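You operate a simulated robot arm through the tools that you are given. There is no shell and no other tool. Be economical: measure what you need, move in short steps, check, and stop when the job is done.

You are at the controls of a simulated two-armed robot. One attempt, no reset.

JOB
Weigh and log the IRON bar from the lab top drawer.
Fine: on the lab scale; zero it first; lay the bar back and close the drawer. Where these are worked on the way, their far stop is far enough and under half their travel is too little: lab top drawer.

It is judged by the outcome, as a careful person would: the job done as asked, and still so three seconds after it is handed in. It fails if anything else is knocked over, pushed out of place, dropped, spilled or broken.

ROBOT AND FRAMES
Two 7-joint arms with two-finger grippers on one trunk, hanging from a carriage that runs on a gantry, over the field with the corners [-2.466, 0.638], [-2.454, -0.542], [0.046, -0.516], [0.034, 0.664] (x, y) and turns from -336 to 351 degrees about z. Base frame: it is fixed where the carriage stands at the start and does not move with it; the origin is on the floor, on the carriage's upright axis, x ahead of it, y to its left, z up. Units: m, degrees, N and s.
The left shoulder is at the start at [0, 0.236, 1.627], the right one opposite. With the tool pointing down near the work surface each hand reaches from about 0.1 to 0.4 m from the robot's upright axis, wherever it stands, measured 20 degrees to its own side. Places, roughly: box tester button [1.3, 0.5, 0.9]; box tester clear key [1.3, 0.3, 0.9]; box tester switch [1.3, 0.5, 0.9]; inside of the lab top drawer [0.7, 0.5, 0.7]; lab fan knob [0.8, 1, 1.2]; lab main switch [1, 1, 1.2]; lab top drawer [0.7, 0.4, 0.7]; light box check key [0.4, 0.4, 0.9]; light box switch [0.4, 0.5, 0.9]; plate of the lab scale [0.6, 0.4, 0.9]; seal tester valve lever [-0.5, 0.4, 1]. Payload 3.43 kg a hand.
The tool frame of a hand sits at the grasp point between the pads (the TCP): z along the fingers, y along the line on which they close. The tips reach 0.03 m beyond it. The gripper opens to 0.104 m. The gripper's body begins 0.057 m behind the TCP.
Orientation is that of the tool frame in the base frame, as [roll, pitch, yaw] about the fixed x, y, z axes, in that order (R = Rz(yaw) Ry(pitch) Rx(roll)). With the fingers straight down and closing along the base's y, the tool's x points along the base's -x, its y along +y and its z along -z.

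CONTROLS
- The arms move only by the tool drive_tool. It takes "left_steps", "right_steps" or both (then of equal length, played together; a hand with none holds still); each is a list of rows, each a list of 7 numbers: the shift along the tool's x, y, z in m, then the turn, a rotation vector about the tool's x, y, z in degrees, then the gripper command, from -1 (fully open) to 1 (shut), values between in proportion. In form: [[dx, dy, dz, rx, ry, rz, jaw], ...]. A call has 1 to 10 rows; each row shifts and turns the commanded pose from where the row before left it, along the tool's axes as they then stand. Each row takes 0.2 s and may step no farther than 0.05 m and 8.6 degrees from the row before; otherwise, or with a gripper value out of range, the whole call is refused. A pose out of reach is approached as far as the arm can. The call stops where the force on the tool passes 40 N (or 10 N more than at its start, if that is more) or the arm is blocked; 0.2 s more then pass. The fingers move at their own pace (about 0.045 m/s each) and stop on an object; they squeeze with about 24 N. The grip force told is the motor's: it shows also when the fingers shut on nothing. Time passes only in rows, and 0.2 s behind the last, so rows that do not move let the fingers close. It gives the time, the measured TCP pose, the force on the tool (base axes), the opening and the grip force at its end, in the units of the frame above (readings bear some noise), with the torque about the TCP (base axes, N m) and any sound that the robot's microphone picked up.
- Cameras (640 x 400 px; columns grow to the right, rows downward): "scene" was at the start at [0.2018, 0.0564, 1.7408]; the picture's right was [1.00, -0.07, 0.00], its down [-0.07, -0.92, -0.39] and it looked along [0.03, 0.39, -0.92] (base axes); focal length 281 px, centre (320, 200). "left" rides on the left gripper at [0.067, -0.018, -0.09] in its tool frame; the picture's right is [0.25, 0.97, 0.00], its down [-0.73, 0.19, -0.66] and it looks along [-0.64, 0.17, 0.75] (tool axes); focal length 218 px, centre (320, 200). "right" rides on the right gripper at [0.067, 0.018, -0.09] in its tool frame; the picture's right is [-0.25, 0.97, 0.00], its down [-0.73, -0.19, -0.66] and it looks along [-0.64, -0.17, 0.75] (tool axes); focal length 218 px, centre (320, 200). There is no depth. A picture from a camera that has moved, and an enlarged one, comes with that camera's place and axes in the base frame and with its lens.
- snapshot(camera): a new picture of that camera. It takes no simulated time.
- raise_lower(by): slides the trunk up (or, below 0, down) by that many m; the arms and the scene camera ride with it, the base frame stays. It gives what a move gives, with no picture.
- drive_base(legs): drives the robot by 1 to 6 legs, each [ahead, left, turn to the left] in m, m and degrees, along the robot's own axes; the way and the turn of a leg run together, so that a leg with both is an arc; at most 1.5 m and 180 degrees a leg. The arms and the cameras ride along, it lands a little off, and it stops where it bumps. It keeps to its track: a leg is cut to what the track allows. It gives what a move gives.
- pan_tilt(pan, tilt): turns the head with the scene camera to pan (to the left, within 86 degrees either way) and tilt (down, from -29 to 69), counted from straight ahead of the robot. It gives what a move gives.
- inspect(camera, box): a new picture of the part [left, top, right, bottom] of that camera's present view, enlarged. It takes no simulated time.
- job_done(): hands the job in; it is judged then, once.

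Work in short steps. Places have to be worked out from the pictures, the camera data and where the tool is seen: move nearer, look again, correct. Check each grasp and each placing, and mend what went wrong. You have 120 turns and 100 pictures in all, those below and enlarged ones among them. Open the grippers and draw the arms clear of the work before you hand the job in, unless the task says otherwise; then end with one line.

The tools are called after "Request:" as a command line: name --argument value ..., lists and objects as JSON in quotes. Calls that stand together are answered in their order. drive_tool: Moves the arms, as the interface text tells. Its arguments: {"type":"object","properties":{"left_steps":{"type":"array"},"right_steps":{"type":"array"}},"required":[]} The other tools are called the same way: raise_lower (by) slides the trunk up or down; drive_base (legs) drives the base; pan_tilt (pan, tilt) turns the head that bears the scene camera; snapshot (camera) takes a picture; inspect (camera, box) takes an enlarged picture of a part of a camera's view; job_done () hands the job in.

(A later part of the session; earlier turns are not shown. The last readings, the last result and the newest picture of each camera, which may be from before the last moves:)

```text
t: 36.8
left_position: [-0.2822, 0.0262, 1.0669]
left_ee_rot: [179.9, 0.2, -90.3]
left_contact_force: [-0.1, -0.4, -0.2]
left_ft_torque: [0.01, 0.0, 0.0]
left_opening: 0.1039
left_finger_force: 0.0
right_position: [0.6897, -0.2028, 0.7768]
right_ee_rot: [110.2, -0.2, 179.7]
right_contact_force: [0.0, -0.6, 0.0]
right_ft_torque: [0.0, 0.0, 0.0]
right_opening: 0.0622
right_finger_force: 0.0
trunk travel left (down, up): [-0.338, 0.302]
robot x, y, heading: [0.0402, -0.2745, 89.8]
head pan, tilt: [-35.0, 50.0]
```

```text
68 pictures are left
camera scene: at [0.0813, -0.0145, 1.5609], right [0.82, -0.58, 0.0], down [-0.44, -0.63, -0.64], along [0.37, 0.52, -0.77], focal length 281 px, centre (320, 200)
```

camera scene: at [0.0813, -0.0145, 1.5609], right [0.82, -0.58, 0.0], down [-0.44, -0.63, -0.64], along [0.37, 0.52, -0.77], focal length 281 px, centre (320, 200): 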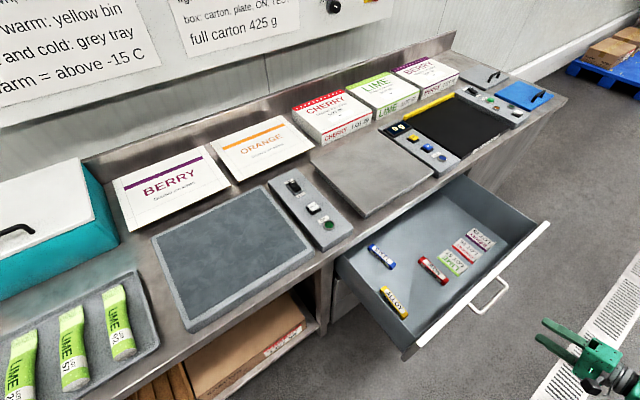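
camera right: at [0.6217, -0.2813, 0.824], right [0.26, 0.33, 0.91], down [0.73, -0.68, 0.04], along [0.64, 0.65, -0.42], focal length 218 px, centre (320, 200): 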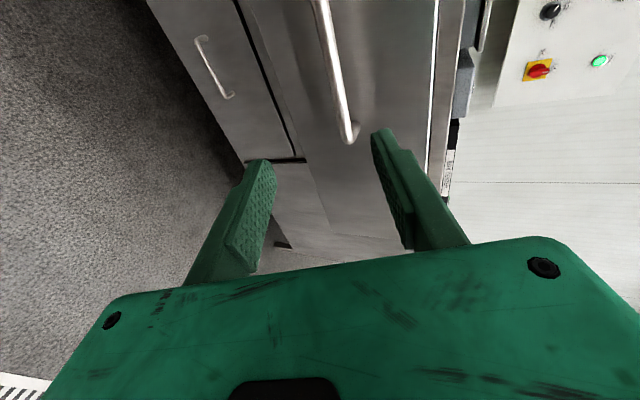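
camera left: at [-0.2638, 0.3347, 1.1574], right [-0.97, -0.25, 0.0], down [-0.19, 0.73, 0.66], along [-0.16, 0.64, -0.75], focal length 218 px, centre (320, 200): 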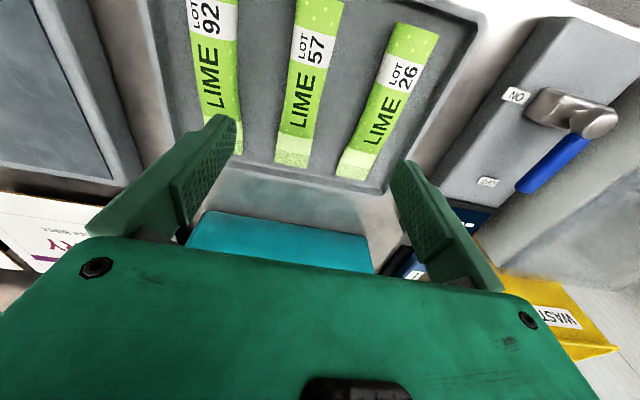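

IRON bar: centre ≈ (0.645, 0.109, ~0.67), lying along y. I raise the hand and turn it back to pointing down with fingers closing along x.

Request:
drive_tool --right_steps '[[0, 0.0392, -0.0143, 0, 0, 0, -0.2], [0, 0.0392, -0.0143, 0, 0, 0, -0.2], [0, 0.0392, -0.0143, 0, 0, 0, -0.2], [0, 0.0392, -0.0143, 0, 0, 0, -0.2], [0, 0.0392, -0.0143, 0, 0, 0, -0.2], [0, 0.0392, -0.0143, 0, 0, 0, -0.2], [0, 0, 0, 8.5, 0, 0, -1], [0, 0, 0, 8.5, 0, 0, -1], [0, 0, 0, 8.5, 0, 0, -1], [0, 0, 0, 8.5, 0, 0, -1]]'

Request:
drive_tool --right_steps '[[0, 0, 0, 8.5, 0, 0, -1], [0, 0, 0, 8.5, 0, 0, -1], [0, 0, 0, 8.5, 0, 0, -1], [0, 0, 0, 8.5, 0, 0, -1], [0, 0, 0, 1.8, 0, 0, -1], [0, 0, 0, 0, 0, -8.5, -1], [0, 0, 0, 0, 0, -8.5, -1], [0, 0, 0, 0, 0, -8.5, -1], [0, 0, 0, 0, 0, -8.5, -1], [0, 0, 0, 0, 0, -8.5, -1]]'

Request:
drive_tool --right_steps '[[0, 0, 0, 0, 0, -8.5, -1], [0, 0, 0, 0, 0, -8.5, -1], [0, 0, 0, 0, 0, -8.5, -1], [0, 0, 0, 0, 0, -8.5, -1], [0, 0, 0, 0, 0, -8.5, -1], [0, 0, 0, 0, 0, -5, -1], [0, 0, 0, 0, 0, 0, -1]]'

Request:
drive_base --legs '[[0.25, 0, 0]]'

Request:
snapshot --camera "right"

```text
t: 39.0
left_position: [-0.2823, 0.0278, 1.0666]
left_ee_rot: [179.9, 0.3, -90.4]
left_contact_force: [0.8, -0.3, -0.3]
left_ft_torque: [0.01, -0.02, 0.04]
left_opening: 0.104
left_finger_force: 0.1
right_position: [0.6912, -0.2008, 1.0268]
right_ee_rot: [144.1, -0.2, 179.8]
right_contact_force: [-0.4, -0.8, 1.1]
right_ft_torque: [-0.01, -0.02, -0.02]
right_opening: 0.1041
right_finger_force: 0.1
trunk travel left (down, up): [-0.338, 0.302]
robot x, y, heading: [0.0371, -0.2773, 89.9]
head pan, tilt: [-35.0, 50.0]
```

```text
t: 41.2
left_position: [-0.2832, 0.0268, 1.0672]
left_ee_rot: [180.0, 0.3, -90.4]
left_contact_force: [0.0, -0.9, -0.3]
left_ft_torque: [0.01, -0.01, 0.01]
left_opening: 0.1037
left_finger_force: 0.1
right_position: [0.6912, -0.2001, 1.028]
right_ee_rot: [179.8, -0.2, -137.5]
right_contact_force: [0.8, 0.1, 0.4]
right_ft_torque: [0.05, 0.03, -0.02]
right_opening: 0.1038
right_finger_force: 0.1
trunk travel left (down, up): [-0.338, 0.302]
robot x, y, heading: [0.0373, -0.2771, 89.5]
head pan, tilt: [-35.0, 50.0]
```

```text
t: 42.8
left_position: [-0.2822, 0.0269, 1.0678]
left_ee_rot: [179.8, 0.2, -90.4]
left_contact_force: [0.0, -0.1, -1.1]
left_ft_torque: [0.02, -0.03, 0.0]
left_opening: 0.1035
left_finger_force: 0.0
right_position: [0.6914, -0.2005, 1.0267]
right_ee_rot: [179.7, 0.1, -90.2]
right_contact_force: [0.2, -0.2, -0.5]
right_ft_torque: [-0.02, 0.01, 0.0]
right_opening: 0.104
right_finger_force: 0.1
trunk travel left (down, up): [-0.338, 0.302]
robot x, y, heading: [0.0358, -0.2744, 89.7]
head pan, tilt: [-35.0, 50.0]
```

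```text
t: 44.7
left_position: [-0.2815, 0.2804, 1.0672]
left_ee_rot: [179.9, 0.3, -90.4]
left_contact_force: [0.2, 0.1, 0.1]
left_ft_torque: [-0.03, 0.01, 0.0]
left_opening: 0.104
left_finger_force: 0.0
right_position: [0.693, 0.0511, 1.0279]
right_ee_rot: [179.9, 0.3, -90.3]
right_contact_force: [-0.7, -0.4, -0.7]
right_ft_torque: [-0.02, -0.05, 0.02]
right_opening: 0.1041
right_finger_force: 0.0
trunk travel left (down, up): [-0.338, 0.302]
robot x, y, heading: [0.0435, -0.0219, 89.6]
head pan, tilt: [-35.0, 50.0]
```

```text
67 pictures are left
camera right: at [0.6738, -0.0176, 1.116], right [-0.97, 0.26, 0.0], down [0.2, 0.73, 0.66], along [0.17, 0.64, -0.75], focal length 218 px, centre (320, 200)
```

right: 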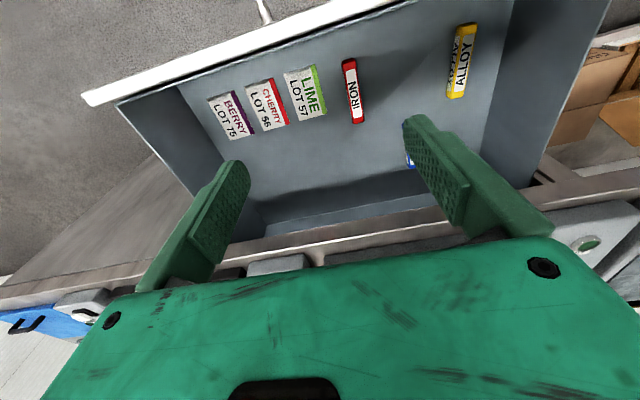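

Bar centre from above ≈ (0.641, 0.115), aligned with y. I move over it with a narrower opening to spare the neighbouring LIME tag.

Request:
drive_tool --right_steps '[[-0.0107, 0.0087, 0.038, 0, 0, 0, -0.1], [-0.0107, 0.0087, 0.038, 0, 0, 0, -0.1], [-0.0107, 0.0087, 0.038, 0, 0, 0, -0.1], [-0.0107, 0.0087, 0.038, 0, 0, 0, -0.1], [-0.0107, 0.0087, 0.038, 0, 0, 0, -0.1], [-0.0107, 0.0087, 0.038, 0, 0, 0, -0.1]]'

Request:
snapshot --camera "right"

Request:
snapshot --camera "scene"

```text
t: 46.1
left_position: [-0.2819, 0.2805, 1.0675]
left_ee_rot: [179.9, 0.3, -90.4]
left_contact_force: [0.6, 0.3, -0.7]
left_ft_torque: [0.0, 0.03, 0.01]
left_opening: 0.104
left_finger_force: 0.1
right_position: [0.641, 0.1155, 0.7981]
right_ee_rot: [179.7, 0.0, -90.3]
right_contact_force: [1.0, 0.2, 0.4]
right_ft_torque: [-0.03, -0.03, 0.04]
right_opening: 0.0572
right_finger_force: 0.1
trunk travel left (down, up): [-0.338, 0.302]
robot x, y, heading: [0.0422, -0.0227, 89.4]
head pan, tilt: [-35.0, 50.0]
```

```text
66 pictures are left
camera right: at [0.6208, 0.0466, 0.8868], right [-0.97, 0.26, 0.0], down [0.2, 0.73, 0.66], along [0.17, 0.64, -0.75], focal length 218 px, centre (320, 200)
```

right: 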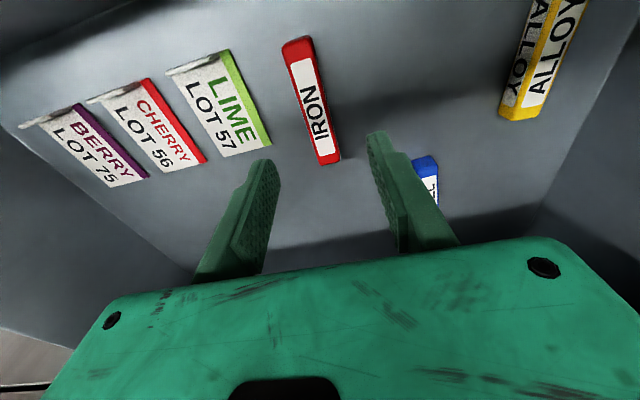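

```text
65 pictures are left
camera scene: at [0.0832, 0.2385, 1.5612], right [0.82, -0.58, 0.0], down [-0.44, -0.62, -0.64], along [0.37, 0.52, -0.77], focal length 281 px, centre (320, 200)
```

scene: 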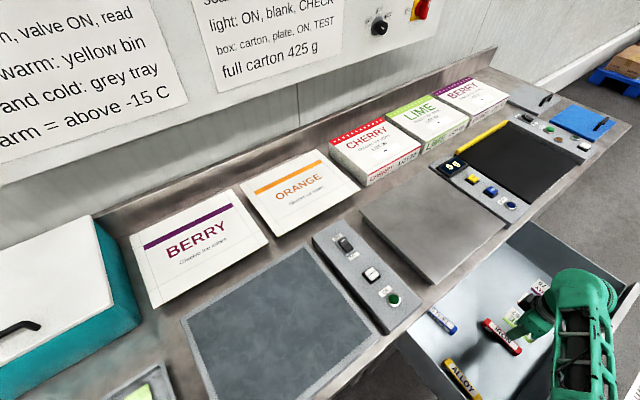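

Bar top ≈ 0.673, x ≈ 0.645. I descend to about 0.697 and check.

Request:
drive_tool --right_steps '[[0, -0.004, 0.034, 0, 0, 0, -0.1], [0, 0, 0.034, 0, 0, 0, -0.1], [0, 0, 0.034, 0, 0, 0, -0.1], [0, 0, 0, 0, 0, 0, -0.1]]'

Request:
snapshot --camera "right"

Request:
inspect --camera "scene" --box '[420, 270, 612, 390]'

```text
t: 47.1
left_position: [-0.2798, 0.2805, 1.0664]
left_ee_rot: [180.0, 0.3, -90.4]
left_contact_force: [0.0, 0.0, -0.6]
left_ft_torque: [0.0, 0.0, 0.0]
left_opening: 0.1041
left_finger_force: 0.0
right_position: [0.6436, 0.1147, 0.6972]
right_ee_rot: [179.7, 0.0, -90.3]
right_contact_force: [-0.2, 0.3, 0.1]
right_ft_torque: [0.03, 0.03, -0.02]
right_opening: 0.0571
right_finger_force: 0.0
trunk travel left (down, up): [-0.338, 0.302]
robot x, y, heading: [0.0417, -0.0237, 89.5]
head pan, tilt: [-35.0, 50.0]
```

```text
64 pictures are left
camera right: at [0.6254, 0.047, 0.7873], right [-0.97, 0.26, 0.0], down [0.2, 0.73, 0.66], along [0.17, 0.64, -0.75], focal length 218 px, centre (320, 200)
```

right: 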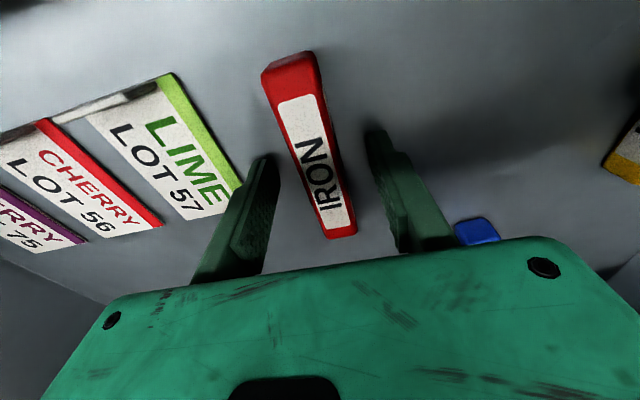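

```text
3.33 times, centred on (516, 330) of scene
camera zoom: at [0.0834, 0.2384, 1.5612], right [0.82, -0.58, 0.0], down [-0.44, -0.62, -0.64], along [0.37, 0.52, -0.77], focal length 936 px, centre (-333, -233)
```

zoom: 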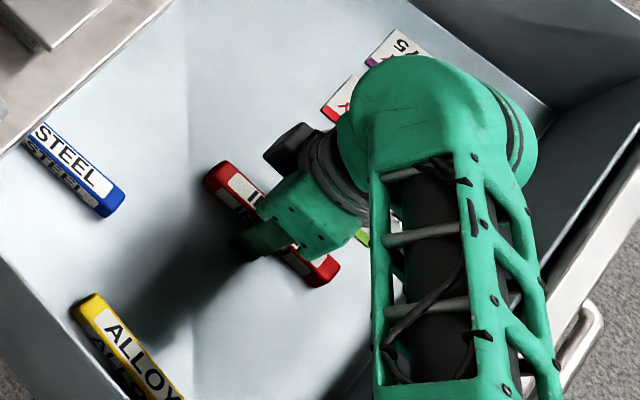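

Fingers straddle the bar, centred within a few mm. Descend another ~16 mm and close.

Request:
drive_tool --right_steps '[[-0.005, 0, 0.008, 0, 0, 0, -0.1], [0, 0, 0.006, 0, 0, 0, -0.1], [0, 0, 0, 0, 0, 0, -0.1]]'

Request:
inspect --camera "right" --box '[200, 40, 440, 190]'

```text
t: 47.5
left_position: [-0.2804, 0.2802, 1.0672]
left_ee_rot: [179.9, 0.3, -90.4]
left_contact_force: [-0.1, 0.5, -0.3]
left_ft_torque: [0.0, 0.01, -0.01]
left_opening: 0.1041
left_finger_force: 0.1
right_position: [0.6482, 0.1223, 0.6994]
right_ee_rot: [-179.6, 0.5, -90.1]
right_contact_force: [-3.5, 0.8, 9.5]
right_ft_torque: [-0.1, 0.49, -0.06]
right_opening: 0.0572
right_finger_force: 0.1
trunk travel left (down, up): [-0.338, 0.302]
robot x, y, heading: [0.0401, -0.0218, 89.5]
head pan, tilt: [-35.0, 50.0]
stopped in row 2 (right hand): the force on the tool passed its limit at 58 N (the readings are from after the stop); the commanded pose is now the measured one
```

```text
2.67 times, centred on (320, 115) of right
camera zoom: at [0.6291, 0.0535, 0.7869], right [-0.97, 0.25, 0.0], down [0.19, 0.72, 0.66], along [0.17, 0.64, -0.75], focal length 582 px, centre (320, 427)
```

zoom: 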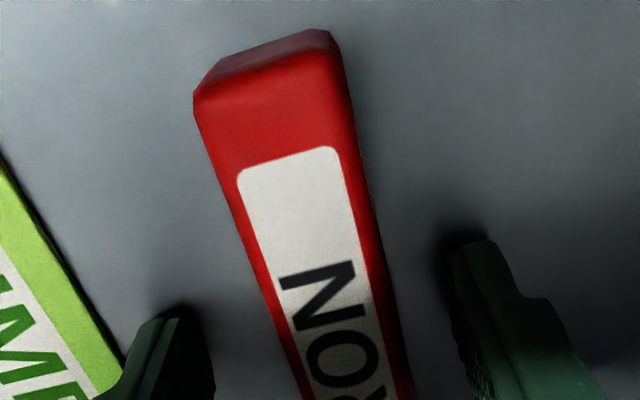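

The tips touched the drawer floor (~0.668). I lift 3 mm and close.

Request:
drive_tool --right_steps '[[0, 0.002, -0.004, 0, 0, 0, -0.1], [0, 0, 0, 0, 0, 0, 0.4], [0, 0, 0, 0, 0, 0, 1], [0, 0, 0, 0, 0, 0, 1], [0, 0, 0, 0, 0, 0, 1], [0, 0, 0, 0, 0, 0, 1]]'

Request:
snapshot --camera "right"

```text
t: 48.9
left_position: [-0.2807, 0.2799, 1.0665]
left_ee_rot: [179.9, 0.3, -90.4]
left_contact_force: [0.3, 0.0, -0.5]
left_ft_torque: [0.02, 0.01, -0.04]
left_opening: 0.1038
left_finger_force: 0.0
right_position: [0.6459, 0.1201, 0.7007]
right_ee_rot: [-179.8, 0.3, -90.1]
right_contact_force: [0.2, 0.2, 0.2]
right_ft_torque: [0.01, 0.01, -0.02]
right_opening: 0.023
right_finger_force: 23.8
trunk travel left (down, up): [-0.338, 0.302]
robot x, y, heading: [0.0393, -0.0224, 89.5]
head pan, tilt: [-35.0, 50.0]
```

```text
61 pictures are left
camera right: at [0.6266, 0.0526, 0.7897], right [-0.97, 0.26, 0.0], down [0.19, 0.73, 0.66], along [0.17, 0.64, -0.75], focal length 218 px, centre (320, 200)
```

right: 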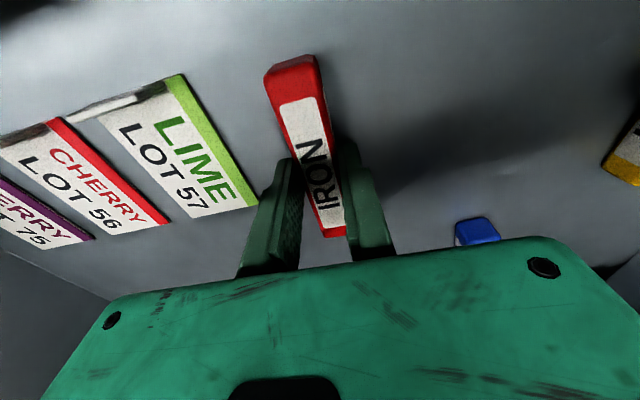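

Gripped at 23 mm (bar's home TCP ≈ (0.646, 0.120, 0.701)). I lift straight up out of the drawer.

Request:
drive_tool --right_steps '[[0, 0, -0.02, 0, 0, 0, 1], [0, 0, -0.04, 0, 0, 0, 1], [0, 0, -0.04, 0, 0, 0, 1], [0, 0, -0.04, 0, 0, 0, 1], [0, 0, -0.04, 0, 0, 0, 1], [0, 0, -0.04, 0, 0, 0, 1], [0, 0, -0.04, 0, 0, 0, 1], [0, 0, -0.04, 0, 0, 0, 1]]'

Request:
snapshot --camera "right"

Request:
snapshot --camera "scene"

```text
t: 50.7
left_position: [-0.2805, 0.2794, 1.0668]
left_ee_rot: [179.9, 0.3, -90.3]
left_contact_force: [-0.4, 0.3, -0.4]
left_ft_torque: [-0.01, -0.02, -0.02]
left_opening: 0.1039
left_finger_force: 0.1
right_position: [0.644, 0.1186, 1.0022]
right_ee_rot: [-179.8, 0.3, -90.2]
right_contact_force: [-0.1, 0.0, 0.1]
right_ft_torque: [-0.03, 0.01, 0.02]
right_opening: 0.0
right_finger_force: 23.8
trunk travel left (down, up): [-0.338, 0.302]
robot x, y, heading: [0.042, -0.0223, 89.7]
head pan, tilt: [-35.0, 50.0]
```

```text
60 pictures are left
camera right: at [0.6257, 0.0498, 1.0911], right [-0.97, 0.26, 0.0], down [0.19, 0.73, 0.66], along [0.17, 0.64, -0.75], focal length 218 px, centre (320, 200)
```

right: 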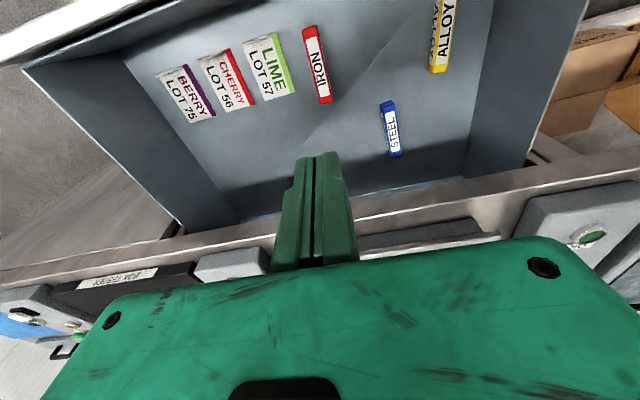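

```text
59 pictures are left
camera scene: at [0.0834, 0.2384, 1.5611], right [0.82, -0.58, 0.0], down [-0.44, -0.62, -0.64], along [0.37, 0.52, -0.77], focal length 281 px, centre (320, 200)
```

scene: 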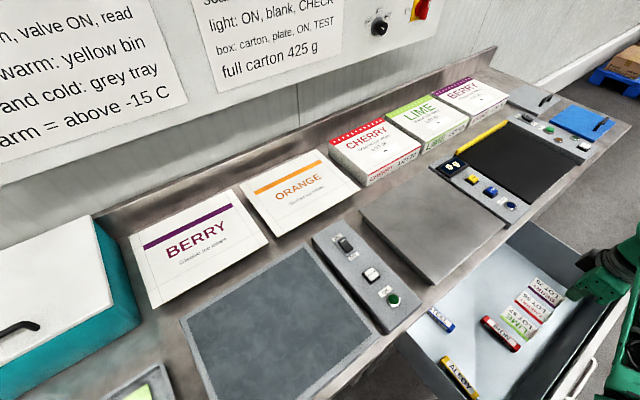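

The grip slipped off (opening 0) and the bar is still in its place: the tips were too high on it. I go down again, this time gripping right at the floor.

Request:
drive_tool --right_steps '[[0, -0.003, 0.036, 0, 0, 0, -0.1], [0, 0, 0.036, 0, 0, 0, -0.1], [0, 0, 0.036, 0, 0, 0, -0.1], [0, 0, 0.036, 0, 0, 0, -0.1], [0, 0, 0.036, 0, 0, 0, -0.1], [0, 0, 0.036, 0, 0, 0, -0.1], [0, 0, 0.036, 0, 0, 0, -0.1], [0, 0, 0.036, 0, 0, 0, -0.1], [0, 0, 0.006, 0, 0, 0, -0.1], [0, 0, 0, 0, 0, 0, -0.1]]'

Request:
inspect --camera "right" --box '[220, 40, 412, 250]'

```text
t: 52.9
left_position: [-0.2811, 0.2796, 1.067]
left_ee_rot: [179.9, 0.2, -90.4]
left_contact_force: [-0.4, 0.5, -0.6]
left_ft_torque: [0.0, 0.03, 0.02]
left_opening: 0.1038
left_finger_force: 0.0
right_position: [0.6487, 0.122, 0.7054]
right_ee_rot: [-179.8, 0.3, -90.1]
right_contact_force: [0.2, -0.2, 0.8]
right_ft_torque: [-0.02, 0.03, 0.0]
right_opening: 0.0571
right_finger_force: 0.0
trunk travel left (down, up): [-0.338, 0.302]
robot x, y, heading: [0.0374, -0.0238, 89.4]
head pan, tilt: [-35.0, 50.0]
```

```text
1.90 times, centred on (316, 145) of right
camera zoom: at [0.6293, 0.0538, 0.7959], right [-0.97, 0.26, 0.0], down [0.19, 0.73, 0.66], along [0.17, 0.64, -0.75], focal length 416 px, centre (328, 305)
```

zoom: 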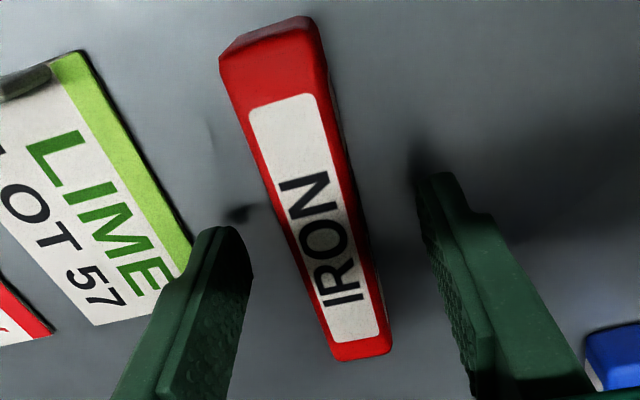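

Now I feel for the floor in 2 mm steps.

Request:
drive_tool --right_steps '[[0, 0, 0.003, 0, 0, 0, -0.1], [0, 0, 0.002, 0, 0, 0, -0.1], [0, 0, 0.002, 0, 0, 0, -0.1]]'

Request:
drive_tool --right_steps '[[0, 0, 0.002, 0, 0, 0, -0.1], [0, 0, 0.002, 0, 0, 0, -0.1]]'

```text
t: 53.7
left_position: [-0.2814, 0.2786, 1.0671]
left_ee_rot: [179.9, 0.2, -90.5]
left_contact_force: [0.4, 0.0, 0.0]
left_ft_torque: [0.02, 0.01, 0.0]
left_opening: 0.1041
left_finger_force: 0.1
right_position: [0.6487, 0.1213, 0.7003]
right_ee_rot: [-179.8, 0.3, -90.2]
right_contact_force: [-0.3, -0.7, 0.1]
right_ft_torque: [-0.01, 0.0, 0.01]
right_opening: 0.0571
right_finger_force: 0.0
trunk travel left (down, up): [-0.338, 0.302]
robot x, y, heading: [0.0407, -0.025, 89.4]
head pan, tilt: [-35.0, 50.0]
```

```text
t: 54.3
left_position: [-0.2804, 0.2801, 1.0679]
left_ee_rot: [179.9, 0.3, -90.4]
left_contact_force: [0.1, -0.3, -0.1]
left_ft_torque: [0.02, -0.01, 0.01]
left_opening: 0.1039
left_finger_force: 0.2
right_position: [0.6495, 0.123, 0.6981]
right_ee_rot: [-179.6, 0.4, -90.0]
right_contact_force: [-10.5, -1.0, 27.5]
right_ft_torque: [-0.32, 1.21, -0.04]
right_opening: 0.0577
right_finger_force: 0.2
trunk travel left (down, up): [-0.338, 0.302]
robot x, y, heading: [0.0377, -0.0217, 89.7]
head pan, tilt: [-35.0, 50.0]
```

Floor contact at TCP ≈ 0.698. I relieve 2 mm and close right there, then lift slowly a bit and check.

Request:
drive_tool --right_steps '[[0, 0, -0.0022, 0, 0, 0, -0.1], [0, 0, 0, 0, 0, 0, 0.4], [0, 0, 0, 0, 0, 0, 1], [0, 0, 0, 0, 0, 0, 1], [0, 0, 0, 0, 0, 0, 1], [0, 0, 0, 0, 0, 0, 1], [0, 0, 0, 0, 0, 0, 1]]'

Request:
inspect --camera "right" --box '[220, 40, 412, 250]'

Request:
drive_tool --right_steps '[[0, 0, -0.005, 0, 0, 0, 1], [0, 0, -0.01, 0, 0, 0, 1], [0, 0, -0.01, 0, 0, 0, 1]]'

Request:
inspect --camera "right" --box '[220, 40, 412, 250]'

```text
t: 55.9
left_position: [-0.282, 0.2797, 1.0673]
left_ee_rot: [179.9, 0.2, -90.5]
left_contact_force: [-0.5, -0.5, -0.8]
left_ft_torque: [0.02, -0.04, 0.03]
left_opening: 0.1041
left_finger_force: 0.0
right_position: [0.6478, 0.1208, 0.6969]
right_ee_rot: [-179.7, 0.3, -90.2]
right_contact_force: [0.3, -0.4, -0.6]
right_ft_torque: [-0.02, 0.01, 0.0]
right_opening: 0.0231
right_finger_force: 24.3
trunk travel left (down, up): [-0.338, 0.302]
robot x, y, heading: [0.0401, -0.0221, 89.8]
head pan, tilt: [-35.0, 50.0]
```

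```text
1.90 times, centred on (316, 145) of right
camera zoom: at [0.6291, 0.0526, 0.7867], right [-0.97, 0.26, 0.0], down [0.19, 0.73, 0.66], along [0.17, 0.64, -0.75], focal length 416 px, centre (328, 305)
```

zoom: 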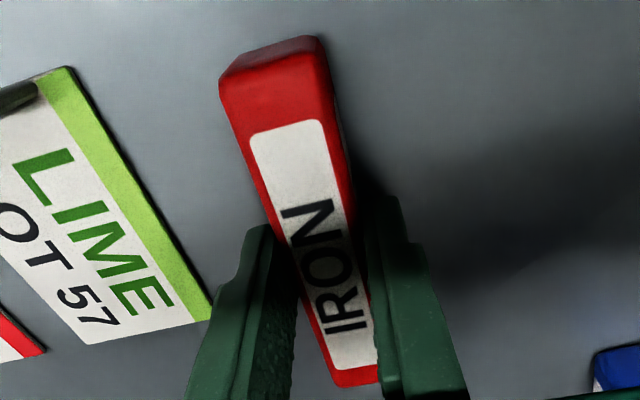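

```text
t: 56.7
left_position: [-0.2804, 0.2797, 1.0663]
left_ee_rot: [179.9, 0.3, -90.5]
left_contact_force: [0.1, -0.3, -0.2]
left_ft_torque: [-0.02, 0.01, 0.01]
left_opening: 0.104
left_finger_force: 0.0
right_position: [0.6497, 0.1204, 0.7234]
right_ee_rot: [-179.7, 0.3, -90.1]
right_contact_force: [-0.3, -0.4, -1.2]
right_ft_torque: [-0.03, 0.0, 0.02]
right_opening: 0.0233
right_finger_force: 24.3
trunk travel left (down, up): [-0.338, 0.302]
robot x, y, heading: [0.0382, -0.022, 89.6]
head pan, tilt: [-35.0, 50.0]
```

```text
1.90 times, centred on (316, 145) of right
camera zoom: at [0.63, 0.0526, 0.8124], right [-0.97, 0.26, 0.0], down [0.19, 0.73, 0.66], along [0.17, 0.64, -0.75], focal length 416 px, centre (328, 305)
```

zoom: 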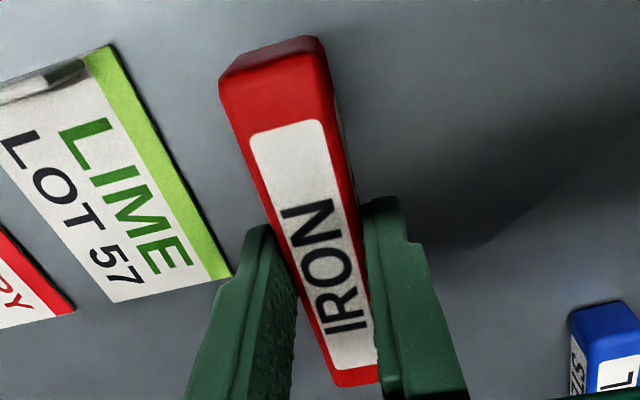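

This time the bar came up (its image stays fixed between the pads). I lift on, moderately.

Request:
drive_tool --right_steps '[[0, 0, -0.02, 0, 0, 0, 1], [0, 0, -0.03, 0, 0, 0, 1], [0, 0, -0.03, 0, 0, 0, 1], [0, 0, -0.03, 0, 0, 0, 1], [0, 0, -0.03, 0, 0, 0, 1], [0, 0, -0.03, 0, 0, 0, 1], [0, 0, -0.03, 0, 0, 0, 1], [0, 0, -0.03, 0, 0, 0, 1], [0, 0, -0.03, 0, 0, 0, 1], [0, 0, -0.015, 0, 0, 0, 1]]'

Request:
drive_base --legs '[[0.12, 0, 0]]'

Request:
drive_tool --right_steps '[[-0.03, 0.003, 0, 0, 0, 0, 1], [-0.03, 0.003, 0, 0, 0, 0, 1], [-0.03, 0.003, 0, 0, 0, 0, 1], [-0.03, 0.003, 0, 0, 0, 0, 1], [-0.03, 0.003, 0, 0, 0, 0, 1], [-0.03, 0.003, 0, 0, 0, 0, 1], [-0.02, 0.003, 0, 0, 0, 0, 1], [0, 0, 0, 0, 0, 0, 1]]'

Request:
snapshot --camera "right"

Request:
snapshot --camera "scene"

```text
t: 58.9
left_position: [-0.2802, 0.2801, 1.067]
left_ee_rot: [179.9, 0.4, -90.4]
left_contact_force: [-0.7, -0.4, -0.1]
left_ft_torque: [0.0, -0.02, 0.02]
left_opening: 0.104
left_finger_force: 0.0
right_position: [0.6492, 0.1211, 0.9995]
right_ee_rot: [-179.8, 0.1, -90.2]
right_contact_force: [0.1, -0.2, -0.3]
right_ft_torque: [-0.03, 0.03, 0.02]
right_opening: 0.0233
right_finger_force: 23.8
trunk travel left (down, up): [-0.338, 0.302]
robot x, y, heading: [0.0398, -0.024, 89.7]
head pan, tilt: [-35.0, 50.0]
```

```text
t: 60.1
left_position: [-0.2805, 0.3984, 1.067]
left_ee_rot: [179.9, 0.4, -90.6]
left_contact_force: [-0.1, -0.4, 0.0]
left_ft_torque: [-0.05, -0.03, 0.0]
left_opening: 0.1042
left_finger_force: 0.0
right_position: [0.6491, 0.2381, 0.9996]
right_ee_rot: [-179.9, 0.3, -90.1]
right_contact_force: [-0.9, -1.1, 0.4]
right_ft_torque: [-0.02, 0.0, -0.03]
right_opening: 0.023
right_finger_force: 24.0
trunk travel left (down, up): [-0.338, 0.302]
robot x, y, heading: [0.04, 0.0959, 89.5]
head pan, tilt: [-35.0, 50.0]
```

```text
t: 61.9
left_position: [-0.2812, 0.3976, 1.0669]
left_ee_rot: [-180.0, 0.2, -90.5]
left_contact_force: [-0.3, -0.8, 0.2]
left_ft_torque: [0.0, -0.01, 0.02]
left_opening: 0.1042
left_finger_force: 0.0
right_position: [0.6286, 0.4381, 0.9985]
right_ee_rot: [-179.8, 0.3, -90.2]
right_contact_force: [-1.2, -0.4, -1.1]
right_ft_torque: [-0.03, 0.02, -0.01]
right_opening: 0.0233
right_finger_force: 23.8
trunk travel left (down, up): [-0.338, 0.302]
robot x, y, heading: [0.0381, 0.0949, 89.5]
head pan, tilt: [-35.0, 50.0]
```

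```text
55 pictures are left
camera right: at [0.6097, 0.3686, 1.0881], right [-0.97, 0.26, 0.0], down [0.19, 0.73, 0.66], along [0.17, 0.64, -0.75], focal length 218 px, centre (320, 200)
```

right: 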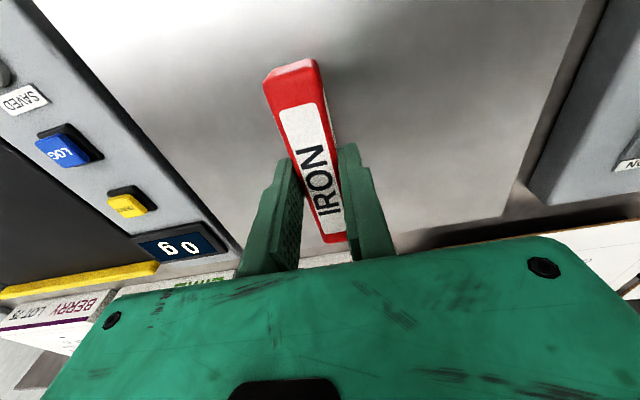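

```text
54 pictures are left
camera scene: at [0.0835, 0.3556, 1.5611], right [0.81, -0.58, 0.0], down [-0.44, -0.62, -0.64], along [0.37, 0.52, -0.77], focal length 281 px, centre (320, 200)
```

scene: 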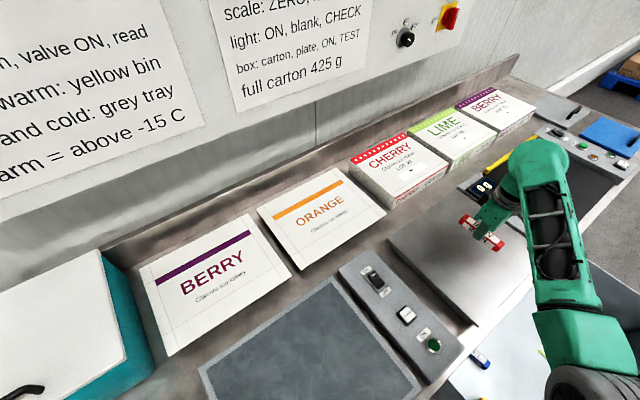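

The bar is above the plate centre. I lower to just above it, then feel for contact.

Request:
drive_tool --right_steps '[[0, 0, 0.015, 0, 0, 0, 1], [0, 0, 0.015, 0, 0, 0, 1], [0, 0, 0.015, 0, 0, 0, 1], [0, 0, 0, 0, 0, 0, 1]]'

Request:
drive_tool --right_steps '[[0, 0, 0.004, 0, 0, 0, 1], [0, 0, 0.004, 0, 0, 0, 1]]'

Request:
inspect --camera "scene" --box '[400, 160, 592, 280]'

```text
t: 62.9
left_position: [-0.2796, 0.3971, 1.0677]
left_ee_rot: [179.9, 0.3, -90.6]
left_contact_force: [-0.2, -0.7, 0.4]
left_ft_torque: [-0.02, -0.02, -0.02]
left_opening: 0.1039
left_finger_force: 0.0
right_position: [0.6291, 0.4374, 0.956]
right_ee_rot: [-179.9, 0.3, -90.2]
right_contact_force: [0.1, 0.4, 0.0]
right_ft_torque: [-0.03, -0.03, 0.0]
right_opening: 0.0229
right_finger_force: 23.8
trunk travel left (down, up): [-0.338, 0.302]
robot x, y, heading: [0.0415, 0.0939, 89.4]
head pan, tilt: [-35.0, 50.0]
```

```text
t: 63.5
left_position: [-0.28, 0.3968, 1.0676]
left_ee_rot: [180.0, 0.2, -90.6]
left_contact_force: [0.3, -0.2, -0.2]
left_ft_torque: [0.01, 0.01, -0.01]
left_opening: 0.1039
left_finger_force: 0.1
right_position: [0.6311, 0.4396, 0.9512]
right_ee_rot: [-179.4, 0.6, -90.1]
right_contact_force: [-3.2, -1.8, 19.5]
right_ft_torque: [0.04, 0.17, -0.02]
right_opening: 0.0233
right_finger_force: 23.9
trunk travel left (down, up): [-0.338, 0.302]
robot x, y, heading: [0.0386, 0.0909, 89.7]
head pan, tilt: [-35.0, 50.0]
```

```text
3.33 times, centred on (496, 220) of scene
camera zoom: at [0.084, 0.356, 1.5617], right [0.81, -0.58, 0.0], down [-0.44, -0.62, -0.64], along [0.37, 0.52, -0.77], focal length 936 px, centre (-267, 133)
```

zoom: 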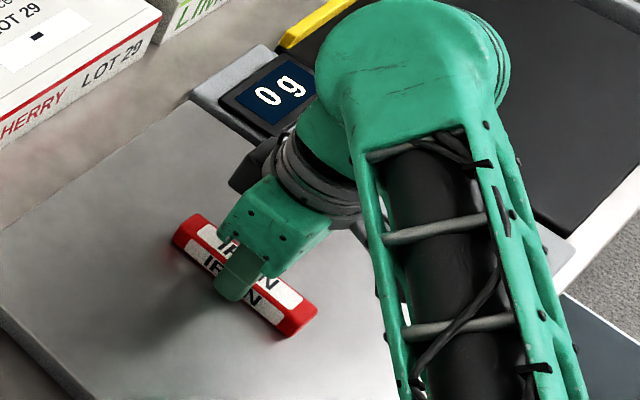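

Contact with the plate at TCP ≈ 0.951. I relieve the pressure, open, and lift clear.

Request:
drive_tool --right_steps '[[0, 0, -0.003, 0, 0, 0, 1], [0, 0, 0, 0, 0, 0, 0.4], [0, 0, 0, 0, 0, 0, 0], [0, 0, 0, 0, 0, 0, 0], [0, 0, -0.02, 0, 0, 0, 0], [0, 0, -0.03, 0, 0, 0, 0], [0, 0, -0.03, 0, 0, 0, 0], [0, 0, -0.02, 0, 0, 0, 0]]'

Request:
snapshot --camera "right"

```text
t: 65.3
left_position: [-0.281, 0.3969, 1.0674]
left_ee_rot: [-180.0, 0.3, -90.5]
left_contact_force: [0.0, 1.0, -0.1]
left_ft_torque: [0.01, 0.04, 0.01]
left_opening: 0.1041
left_finger_force: 0.1
right_position: [0.6288, 0.4377, 1.0483]
right_ee_rot: [-179.9, 0.2, -90.2]
right_contact_force: [-0.1, -0.9, 0.4]
right_ft_torque: [0.03, -0.01, 0.0]
right_opening: 0.0521
right_finger_force: 0.1
trunk travel left (down, up): [-0.338, 0.302]
robot x, y, heading: [0.0398, 0.0946, 89.6]
head pan, tilt: [-35.0, 50.0]
```

```text
52 pictures are left
camera right: at [0.6089, 0.3694, 1.1375], right [-0.97, 0.26, 0.0], down [0.19, 0.73, 0.66], along [0.17, 0.64, -0.75], focal length 218 px, centre (320, 200)
```

right: 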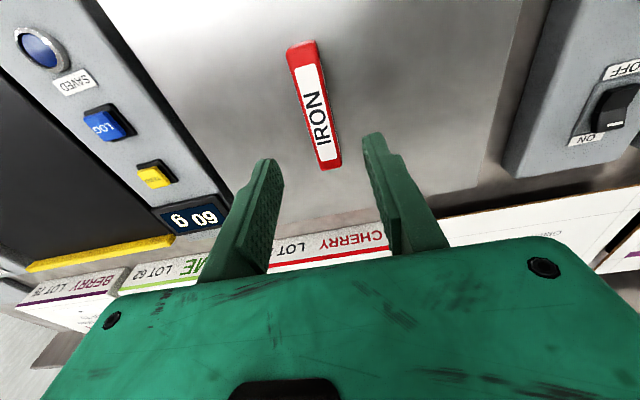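

The bar lies on the plate and the scale shows a weight. I move above LOG with fingers shut and read the display.

Request:
drive_tool --right_steps '[[0.0064, -0.0427, 0, 0, 0, 0, 1], [0.0064, -0.0427, 0, 0, 0, 0, 1], [0.0064, -0.0427, 0, 0, 0, 0, 1], [0.0064, -0.0427, 0, 0, 0, 0, 1], [0.0064, -0.0427, 0, 0, 0, 0, 1], [0, 0, 0.04, 0, 0, 0, 1], [0, 0, 0.03, 0, 0, 0, 1], [0, 0, 0, 0, 0, 0, 1]]'

Request:
snapshot --camera "right"

Request:
inspect --camera "scene" --box '[430, 160, 622, 280]'

```text
t: 67.1
left_position: [-0.2803, 0.3975, 1.0671]
left_ee_rot: [179.9, 0.2, -90.6]
left_contact_force: [0.7, 0.3, 0.1]
left_ft_torque: [0.02, 0.04, 0.02]
left_opening: 0.1038
left_finger_force: 0.0
right_position: [0.8402, 0.4046, 0.9798]
right_ee_rot: [-179.8, 0.3, -90.3]
right_contact_force: [0.2, 0.1, 0.1]
right_ft_torque: [0.01, 0.01, -0.06]
right_opening: 0.0
right_finger_force: 24.3
trunk travel left (down, up): [-0.338, 0.302]
robot x, y, heading: [0.0379, 0.095, 89.5]
head pan, tilt: [-35.0, 50.0]
```

```text
51 pictures are left
camera right: at [0.8215, 0.3356, 1.0696], right [-0.97, 0.26, 0.0], down [0.19, 0.73, 0.66], along [0.17, 0.64, -0.75], focal length 218 px, centre (320, 200)
```

right: 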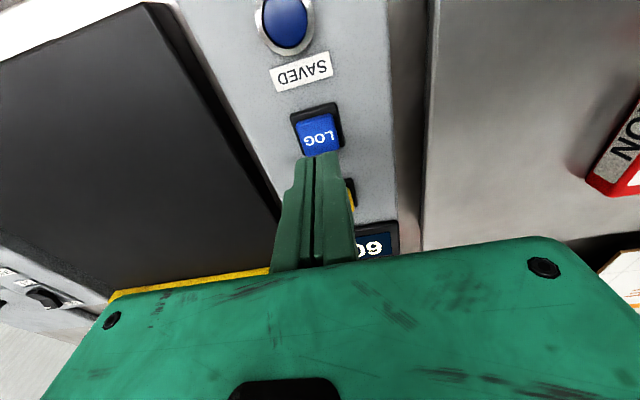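

```text
3.33 times, centred on (526, 220) of scene
camera zoom: at [0.0834, 0.3557, 1.5612], right [0.81, -0.58, 0.0], down [-0.44, -0.62, -0.64], along [0.37, 0.52, -0.77], focal length 936 px, centre (-367, 133)
```

zoom: 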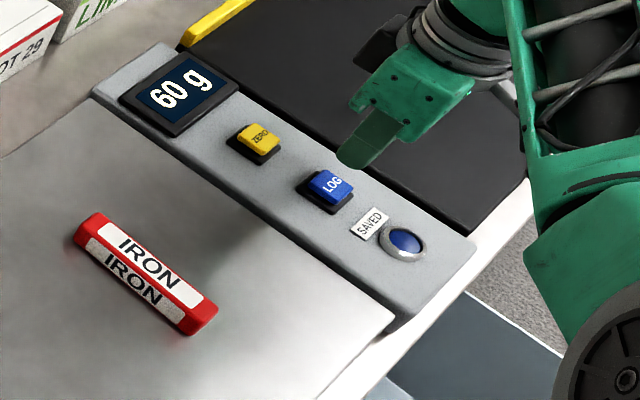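

60 g shown, stable; LOG lies at (0.839, 0.402), under the fingers. Press as before.

Request:
drive_tool --right_steps '[[0.002, 0, 0.02, 0, 0, 0, 1], [0, 0, 0.01, 0, 0, 0, 1], [0, 0, 0.004, 0, 0, 0, 1], [0, 0, 0.003, 0, 0, 0, 1]]'

Request:
inspect --camera "scene" --box '[430, 160, 622, 280]'

```text
t: 68.1
left_position: [-0.2813, 0.3982, 1.0671]
left_ee_rot: [-180.0, 0.3, -90.5]
left_contact_force: [0.0, -0.4, 0.3]
left_ft_torque: [-0.01, 0.01, -0.02]
left_opening: 0.1039
left_finger_force: 0.1
right_position: [0.8423, 0.4016, 0.9454]
right_ee_rot: [-179.8, 0.3, -90.2]
right_contact_force: [-1.5, -0.5, 3.1]
right_ft_torque: [-0.04, 0.04, -0.01]
right_opening: 0.0062
right_finger_force: 34.3
trunk travel left (down, up): [-0.338, 0.302]
robot x, y, heading: [0.0414, 0.0903, 89.8]
head pan, tilt: [-35.0, 50.0]
heard: click
```

```text
3.33 times, centred on (526, 220) of scene
camera zoom: at [0.0835, 0.3558, 1.5612], right [0.81, -0.58, 0.0], down [-0.44, -0.62, -0.64], along [0.37, 0.52, -0.77], focal length 936 px, centre (-367, 133)
```

zoom: 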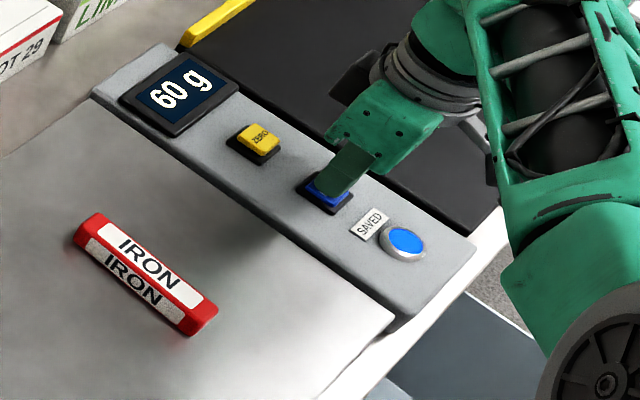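

Click heard, SAVED lamp lit at 60 g. I lift and return over the bar with the gripper partly open.

Request:
drive_tool --right_steps '[[0, 0, -0.03, 0, 0, 0, 1], [0, 0, -0.04, 0, 0, 0, 1], [-0.0064, 0.0427, 0, 0, 0, 0, 0], [-0.0064, 0.0427, 0, 0, 0, 0, -0.1], [-0.0064, 0.0427, 0, 0, 0, 0, -0.1], [-0.0064, 0.0427, 0, 0, 0, 0, -0.1], [-0.0064, 0.0427, 0, 0, 0, 0, -0.1], [0, 0, 0, 0, 0, 0, -0.1]]'

Request:
snapshot --camera "right"

```text
t: 69.9
left_position: [-0.2803, 0.3968, 1.0677]
left_ee_rot: [179.9, 0.3, -90.6]
left_contact_force: [0.3, -0.7, 0.4]
left_ft_torque: [0.01, 0.02, 0.0]
left_opening: 0.104
left_finger_force: 0.1
right_position: [0.6288, 0.4366, 1.0107]
right_ee_rot: [-179.7, 0.3, -90.2]
right_contact_force: [0.3, -0.5, 0.3]
right_ft_torque: [-0.03, -0.04, -0.04]
right_opening: 0.057
right_finger_force: 0.0
trunk travel left (down, up): [-0.338, 0.302]
robot x, y, heading: [0.0421, 0.096, 89.6]
head pan, tilt: [-35.0, 50.0]
```

```text
48 pictures are left
camera right: at [0.6101, 0.3677, 1.1005], right [-0.97, 0.26, 0.0], down [0.19, 0.73, 0.66], along [0.17, 0.64, -0.75], focal length 218 px, centre (320, 200)
```

right: 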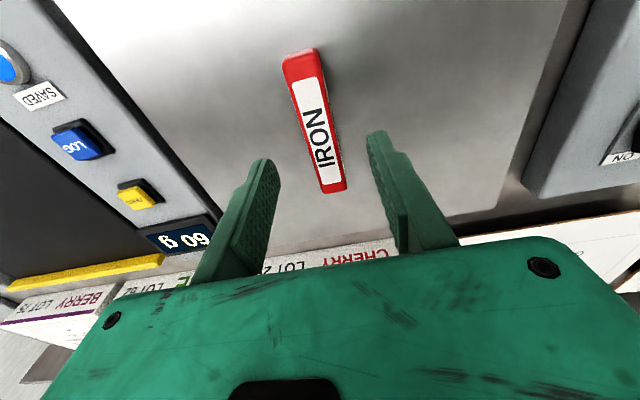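

Fingers straddle the bar; descend to the release height (~0.952) and close.

Request:
drive_tool --right_steps '[[0, 0, 0.03, 0, 0, 0, -0.1], [0, 0, 0.02, 0, 0, 0, -0.1], [0, 0, 0.006, 0, 0, 0, -0.1], [0, 0, 0.002, 0, 0, 0, -0.1], [0, 0, 0.001, 0, 0, 0, -0.1]]'

```text
t: 71.1
left_position: [-0.2792, 0.3966, 1.0672]
left_ee_rot: [179.9, 0.4, -90.5]
left_contact_force: [0.4, 0.1, -0.7]
left_ft_torque: [0.01, 0.0, 0.02]
left_opening: 0.1042
left_finger_force: 0.0
right_position: [0.6295, 0.4356, 0.9552]
right_ee_rot: [-179.7, 0.4, -90.2]
right_contact_force: [-3.6, -2.6, 10.2]
right_ft_torque: [-0.19, 0.47, 0.02]
right_opening: 0.0574
right_finger_force: 0.1
trunk travel left (down, up): [-0.338, 0.302]
robot x, y, heading: [0.0397, 0.0953, 89.3]
head pan, tilt: [-35.0, 50.0]
```

Fingertips just touch the plate. Close here and lift slightly.

Request:
drive_tool --right_steps '[[0, 0, -0.0008, 0, 0, 0, 0.4], [0, 0, 0, 0, 0, 0, 1], [0, 0, 0, 0, 0, 0, 1], [0, 0, 0, 0, 0, 0, 1], [0, 0, 0, 0, 0, 0, 1], [0, 0, -0.005, 0, 0, 0, 1], [0, 0, -0.01, 0, 0, 0, 1], [0, 0, -0.01, 0, 0, 0, 1]]'

Request:
snapshot --camera "right"

```text
t: 72.9
left_position: [-0.2804, 0.3975, 1.0673]
left_ee_rot: [179.9, 0.3, -90.5]
left_contact_force: [0.0, 0.4, 0.2]
left_ft_torque: [0.0, 0.01, -0.01]
left_opening: 0.1039
left_finger_force: 0.0
right_position: [0.6288, 0.4355, 0.9802]
right_ee_rot: [-179.8, 0.3, -90.2]
right_contact_force: [0.3, 0.1, -0.6]
right_ft_torque: [0.0, 0.0, 0.0]
right_opening: 0.0233
right_finger_force: 24.1
trunk travel left (down, up): [-0.338, 0.302]
robot x, y, heading: [0.0397, 0.0955, 89.7]
head pan, tilt: [-35.0, 50.0]
```

```text
47 pictures are left
camera right: at [0.6087, 0.3667, 1.0679], right [-0.97, 0.26, 0.0], down [0.19, 0.73, 0.66], along [0.17, 0.64, -0.75], focal length 218 px, centre (320, 200)
```

right: 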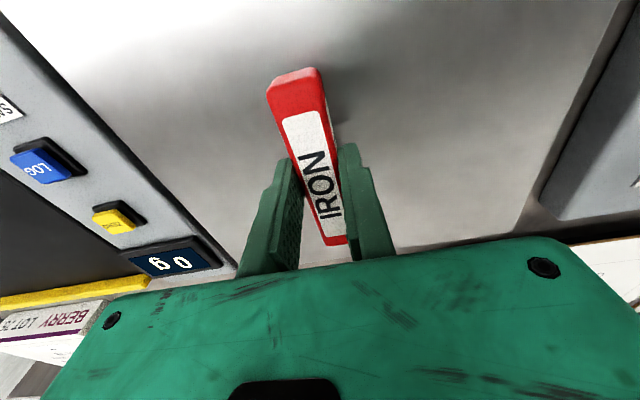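

Bar held again (scale back to 0 g). I retrace: back over the open drawer.

Request:
drive_tool --right_steps '[[0, 0, -0.02, 0, 0, 0, 1], [0.02, -0.002, 0, 0, 0, 0, 1], [0.03, -0.003, 0, 0, 0, 0, 1], [0.03, -0.003, 0, 0, 0, 0, 1], [0.03, -0.003, 0, 0, 0, 0, 1], [0.03, -0.003, 0, 0, 0, 0, 1], [0.03, -0.003, 0, 0, 0, 0, 1], [0.03, -0.003, 0, 0, 0, 0, 1]]'

Request:
drive_base --legs '[[-0.12, 0, 0]]'

Request:
snapshot --camera "right"

```text
t: 74.7
left_position: [-0.281, 0.3962, 1.0669]
left_ee_rot: [180.0, 0.3, -90.4]
left_contact_force: [-0.3, 0.4, 0.8]
left_ft_torque: [0.0, -0.02, -0.02]
left_opening: 0.1039
left_finger_force: 0.1
right_position: [0.6495, 0.2345, 0.9992]
right_ee_rot: [-179.7, 0.2, -90.2]
right_contact_force: [0.6, 0.4, -0.5]
right_ft_torque: [0.03, 0.02, -0.02]
right_opening: 0.0231
right_finger_force: 23.6
trunk travel left (down, up): [-0.338, 0.302]
robot x, y, heading: [0.0403, 0.0976, 89.6]
head pan, tilt: [-35.0, 50.0]
```

```text
t: 76.0
left_position: [-0.2814, 0.2755, 1.0667]
left_ee_rot: [179.8, 0.3, -90.5]
left_contact_force: [0.4, -0.1, 0.2]
left_ft_torque: [0.01, 0.02, 0.04]
left_opening: 0.1039
left_finger_force: 0.2
right_position: [0.6487, 0.1134, 0.9993]
right_ee_rot: [-179.8, 0.2, -90.2]
right_contact_force: [0.1, -0.3, -0.3]
right_ft_torque: [0.01, 0.01, 0.01]
right_opening: 0.023
right_finger_force: 23.8
trunk travel left (down, up): [-0.338, 0.302]
robot x, y, heading: [0.0365, -0.0279, 89.5]
head pan, tilt: [-35.0, 50.0]
```

```text
46 pictures are left
camera right: at [0.6296, 0.0446, 1.0877], right [-0.97, 0.26, 0.0], down [0.19, 0.73, 0.66], along [0.17, 0.64, -0.75], focal length 218 px, centre (320, 200)
```

right: 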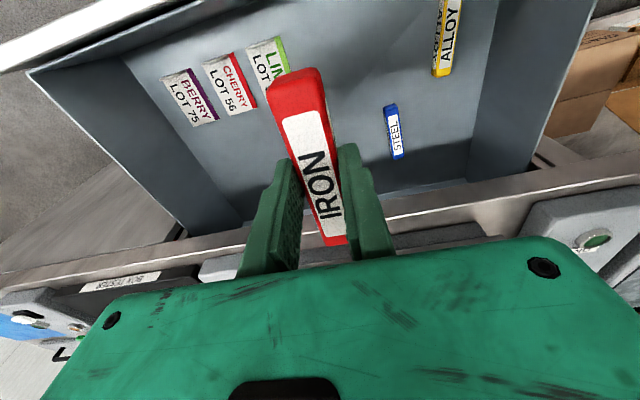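

Descend to the bar's original spot (TCP ≈ (0.648, 0.120)).

Request:
drive_tool --right_steps '[[-0.006, 0, 0.03, 0, 0, 0, 1], [0, 0, 0.035, 0, 0, 0, 1], [0, 0, 0.035, 0, 0, 0, 1], [0, 0, 0.035, 0, 0, 0, 1], [0, 0, 0.035, 0, 0, 0, 1], [0, 0, 0.035, 0, 0, 0, 1], [0, 0, 0.035, 0, 0, 0, 1], [0, 0, 0.035, 0, 0, 0, 1], [0, 0, 0.015, 0, 0, 0, 1], [0, 0, 0, 0, 0, 0, 1]]'

Request:
drive_tool --right_steps '[[0, 0, 0.003, 0, 0, 0, 1], [0, 0, 0.003, 0, 0, 0, 1]]'

```text
t: 78.2
left_position: [-0.2801, 0.2773, 1.0679]
left_ee_rot: [179.9, 0.3, -90.5]
left_contact_force: [0.3, -1.0, -0.2]
left_ft_torque: [0.01, 0.01, 0.02]
left_opening: 0.1038
left_finger_force: 0.1
right_position: [0.6498, 0.123, 0.7082]
right_ee_rot: [-179.9, 0.2, -90.2]
right_contact_force: [0.8, 0.5, -0.5]
right_ft_torque: [0.0, 0.0, 0.0]
right_opening: 0.023
right_finger_force: 23.3
trunk travel left (down, up): [-0.338, 0.302]
robot x, y, heading: [0.0336, -0.0252, 89.6]
head pan, tilt: [-35.0, 50.0]
```

```text
t: 78.8
left_position: [-0.2816, 0.2771, 1.0659]
left_ee_rot: [180.0, 0.4, -90.5]
left_contact_force: [-0.7, -0.5, 0.3]
left_ft_torque: [0.01, -0.02, 0.02]
left_opening: 0.1041
left_finger_force: 0.1
right_position: [0.6511, 0.1214, 0.7034]
right_ee_rot: [-179.8, 0.3, -90.3]
right_contact_force: [-0.3, -0.1, -0.5]
right_ft_torque: [0.01, 0.01, 0.01]
right_opening: 0.0233
right_finger_force: 23.9
trunk travel left (down, up): [-0.338, 0.302]
robot x, y, heading: [0.0404, -0.0258, 89.6]
head pan, tilt: [-35.0, 50.0]
```

Request:
drive_tool --right_steps '[[0, 0, 0.002, 0, 0, 0, 1], [0, 0, 0.002, 0, 0, 0, 1]]'

Request:
inspect --camera "right" --box '[220, 40, 412, 250]'

```text
t: 79.3
left_position: [-0.2815, 0.2786, 1.0672]
left_ee_rot: [179.9, 0.2, -90.5]
left_contact_force: [-1.3, -0.3, -0.6]
left_ft_torque: [0.01, -0.01, 0.04]
left_opening: 0.104
left_finger_force: 0.0
right_position: [0.6497, 0.121, 0.6986]
right_ee_rot: [-179.7, 0.3, -90.2]
right_contact_force: [-0.6, 0.7, -0.2]
right_ft_torque: [-0.01, -0.04, 0.0]
right_opening: 0.0229
right_finger_force: 23.9
trunk travel left (down, up): [-0.338, 0.302]
robot x, y, heading: [0.0379, -0.0285, 89.7]
head pan, tilt: [-35.0, 50.0]
```

```text
1.90 times, centred on (316, 145) of right
camera zoom: at [0.63, 0.0528, 0.7874], right [-0.97, 0.26, 0.0], down [0.19, 0.73, 0.66], along [0.17, 0.64, -0.75], focal length 416 px, centre (328, 305)
```

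zoom: 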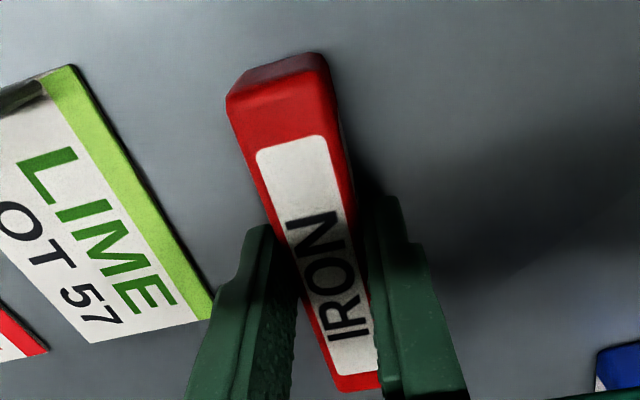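

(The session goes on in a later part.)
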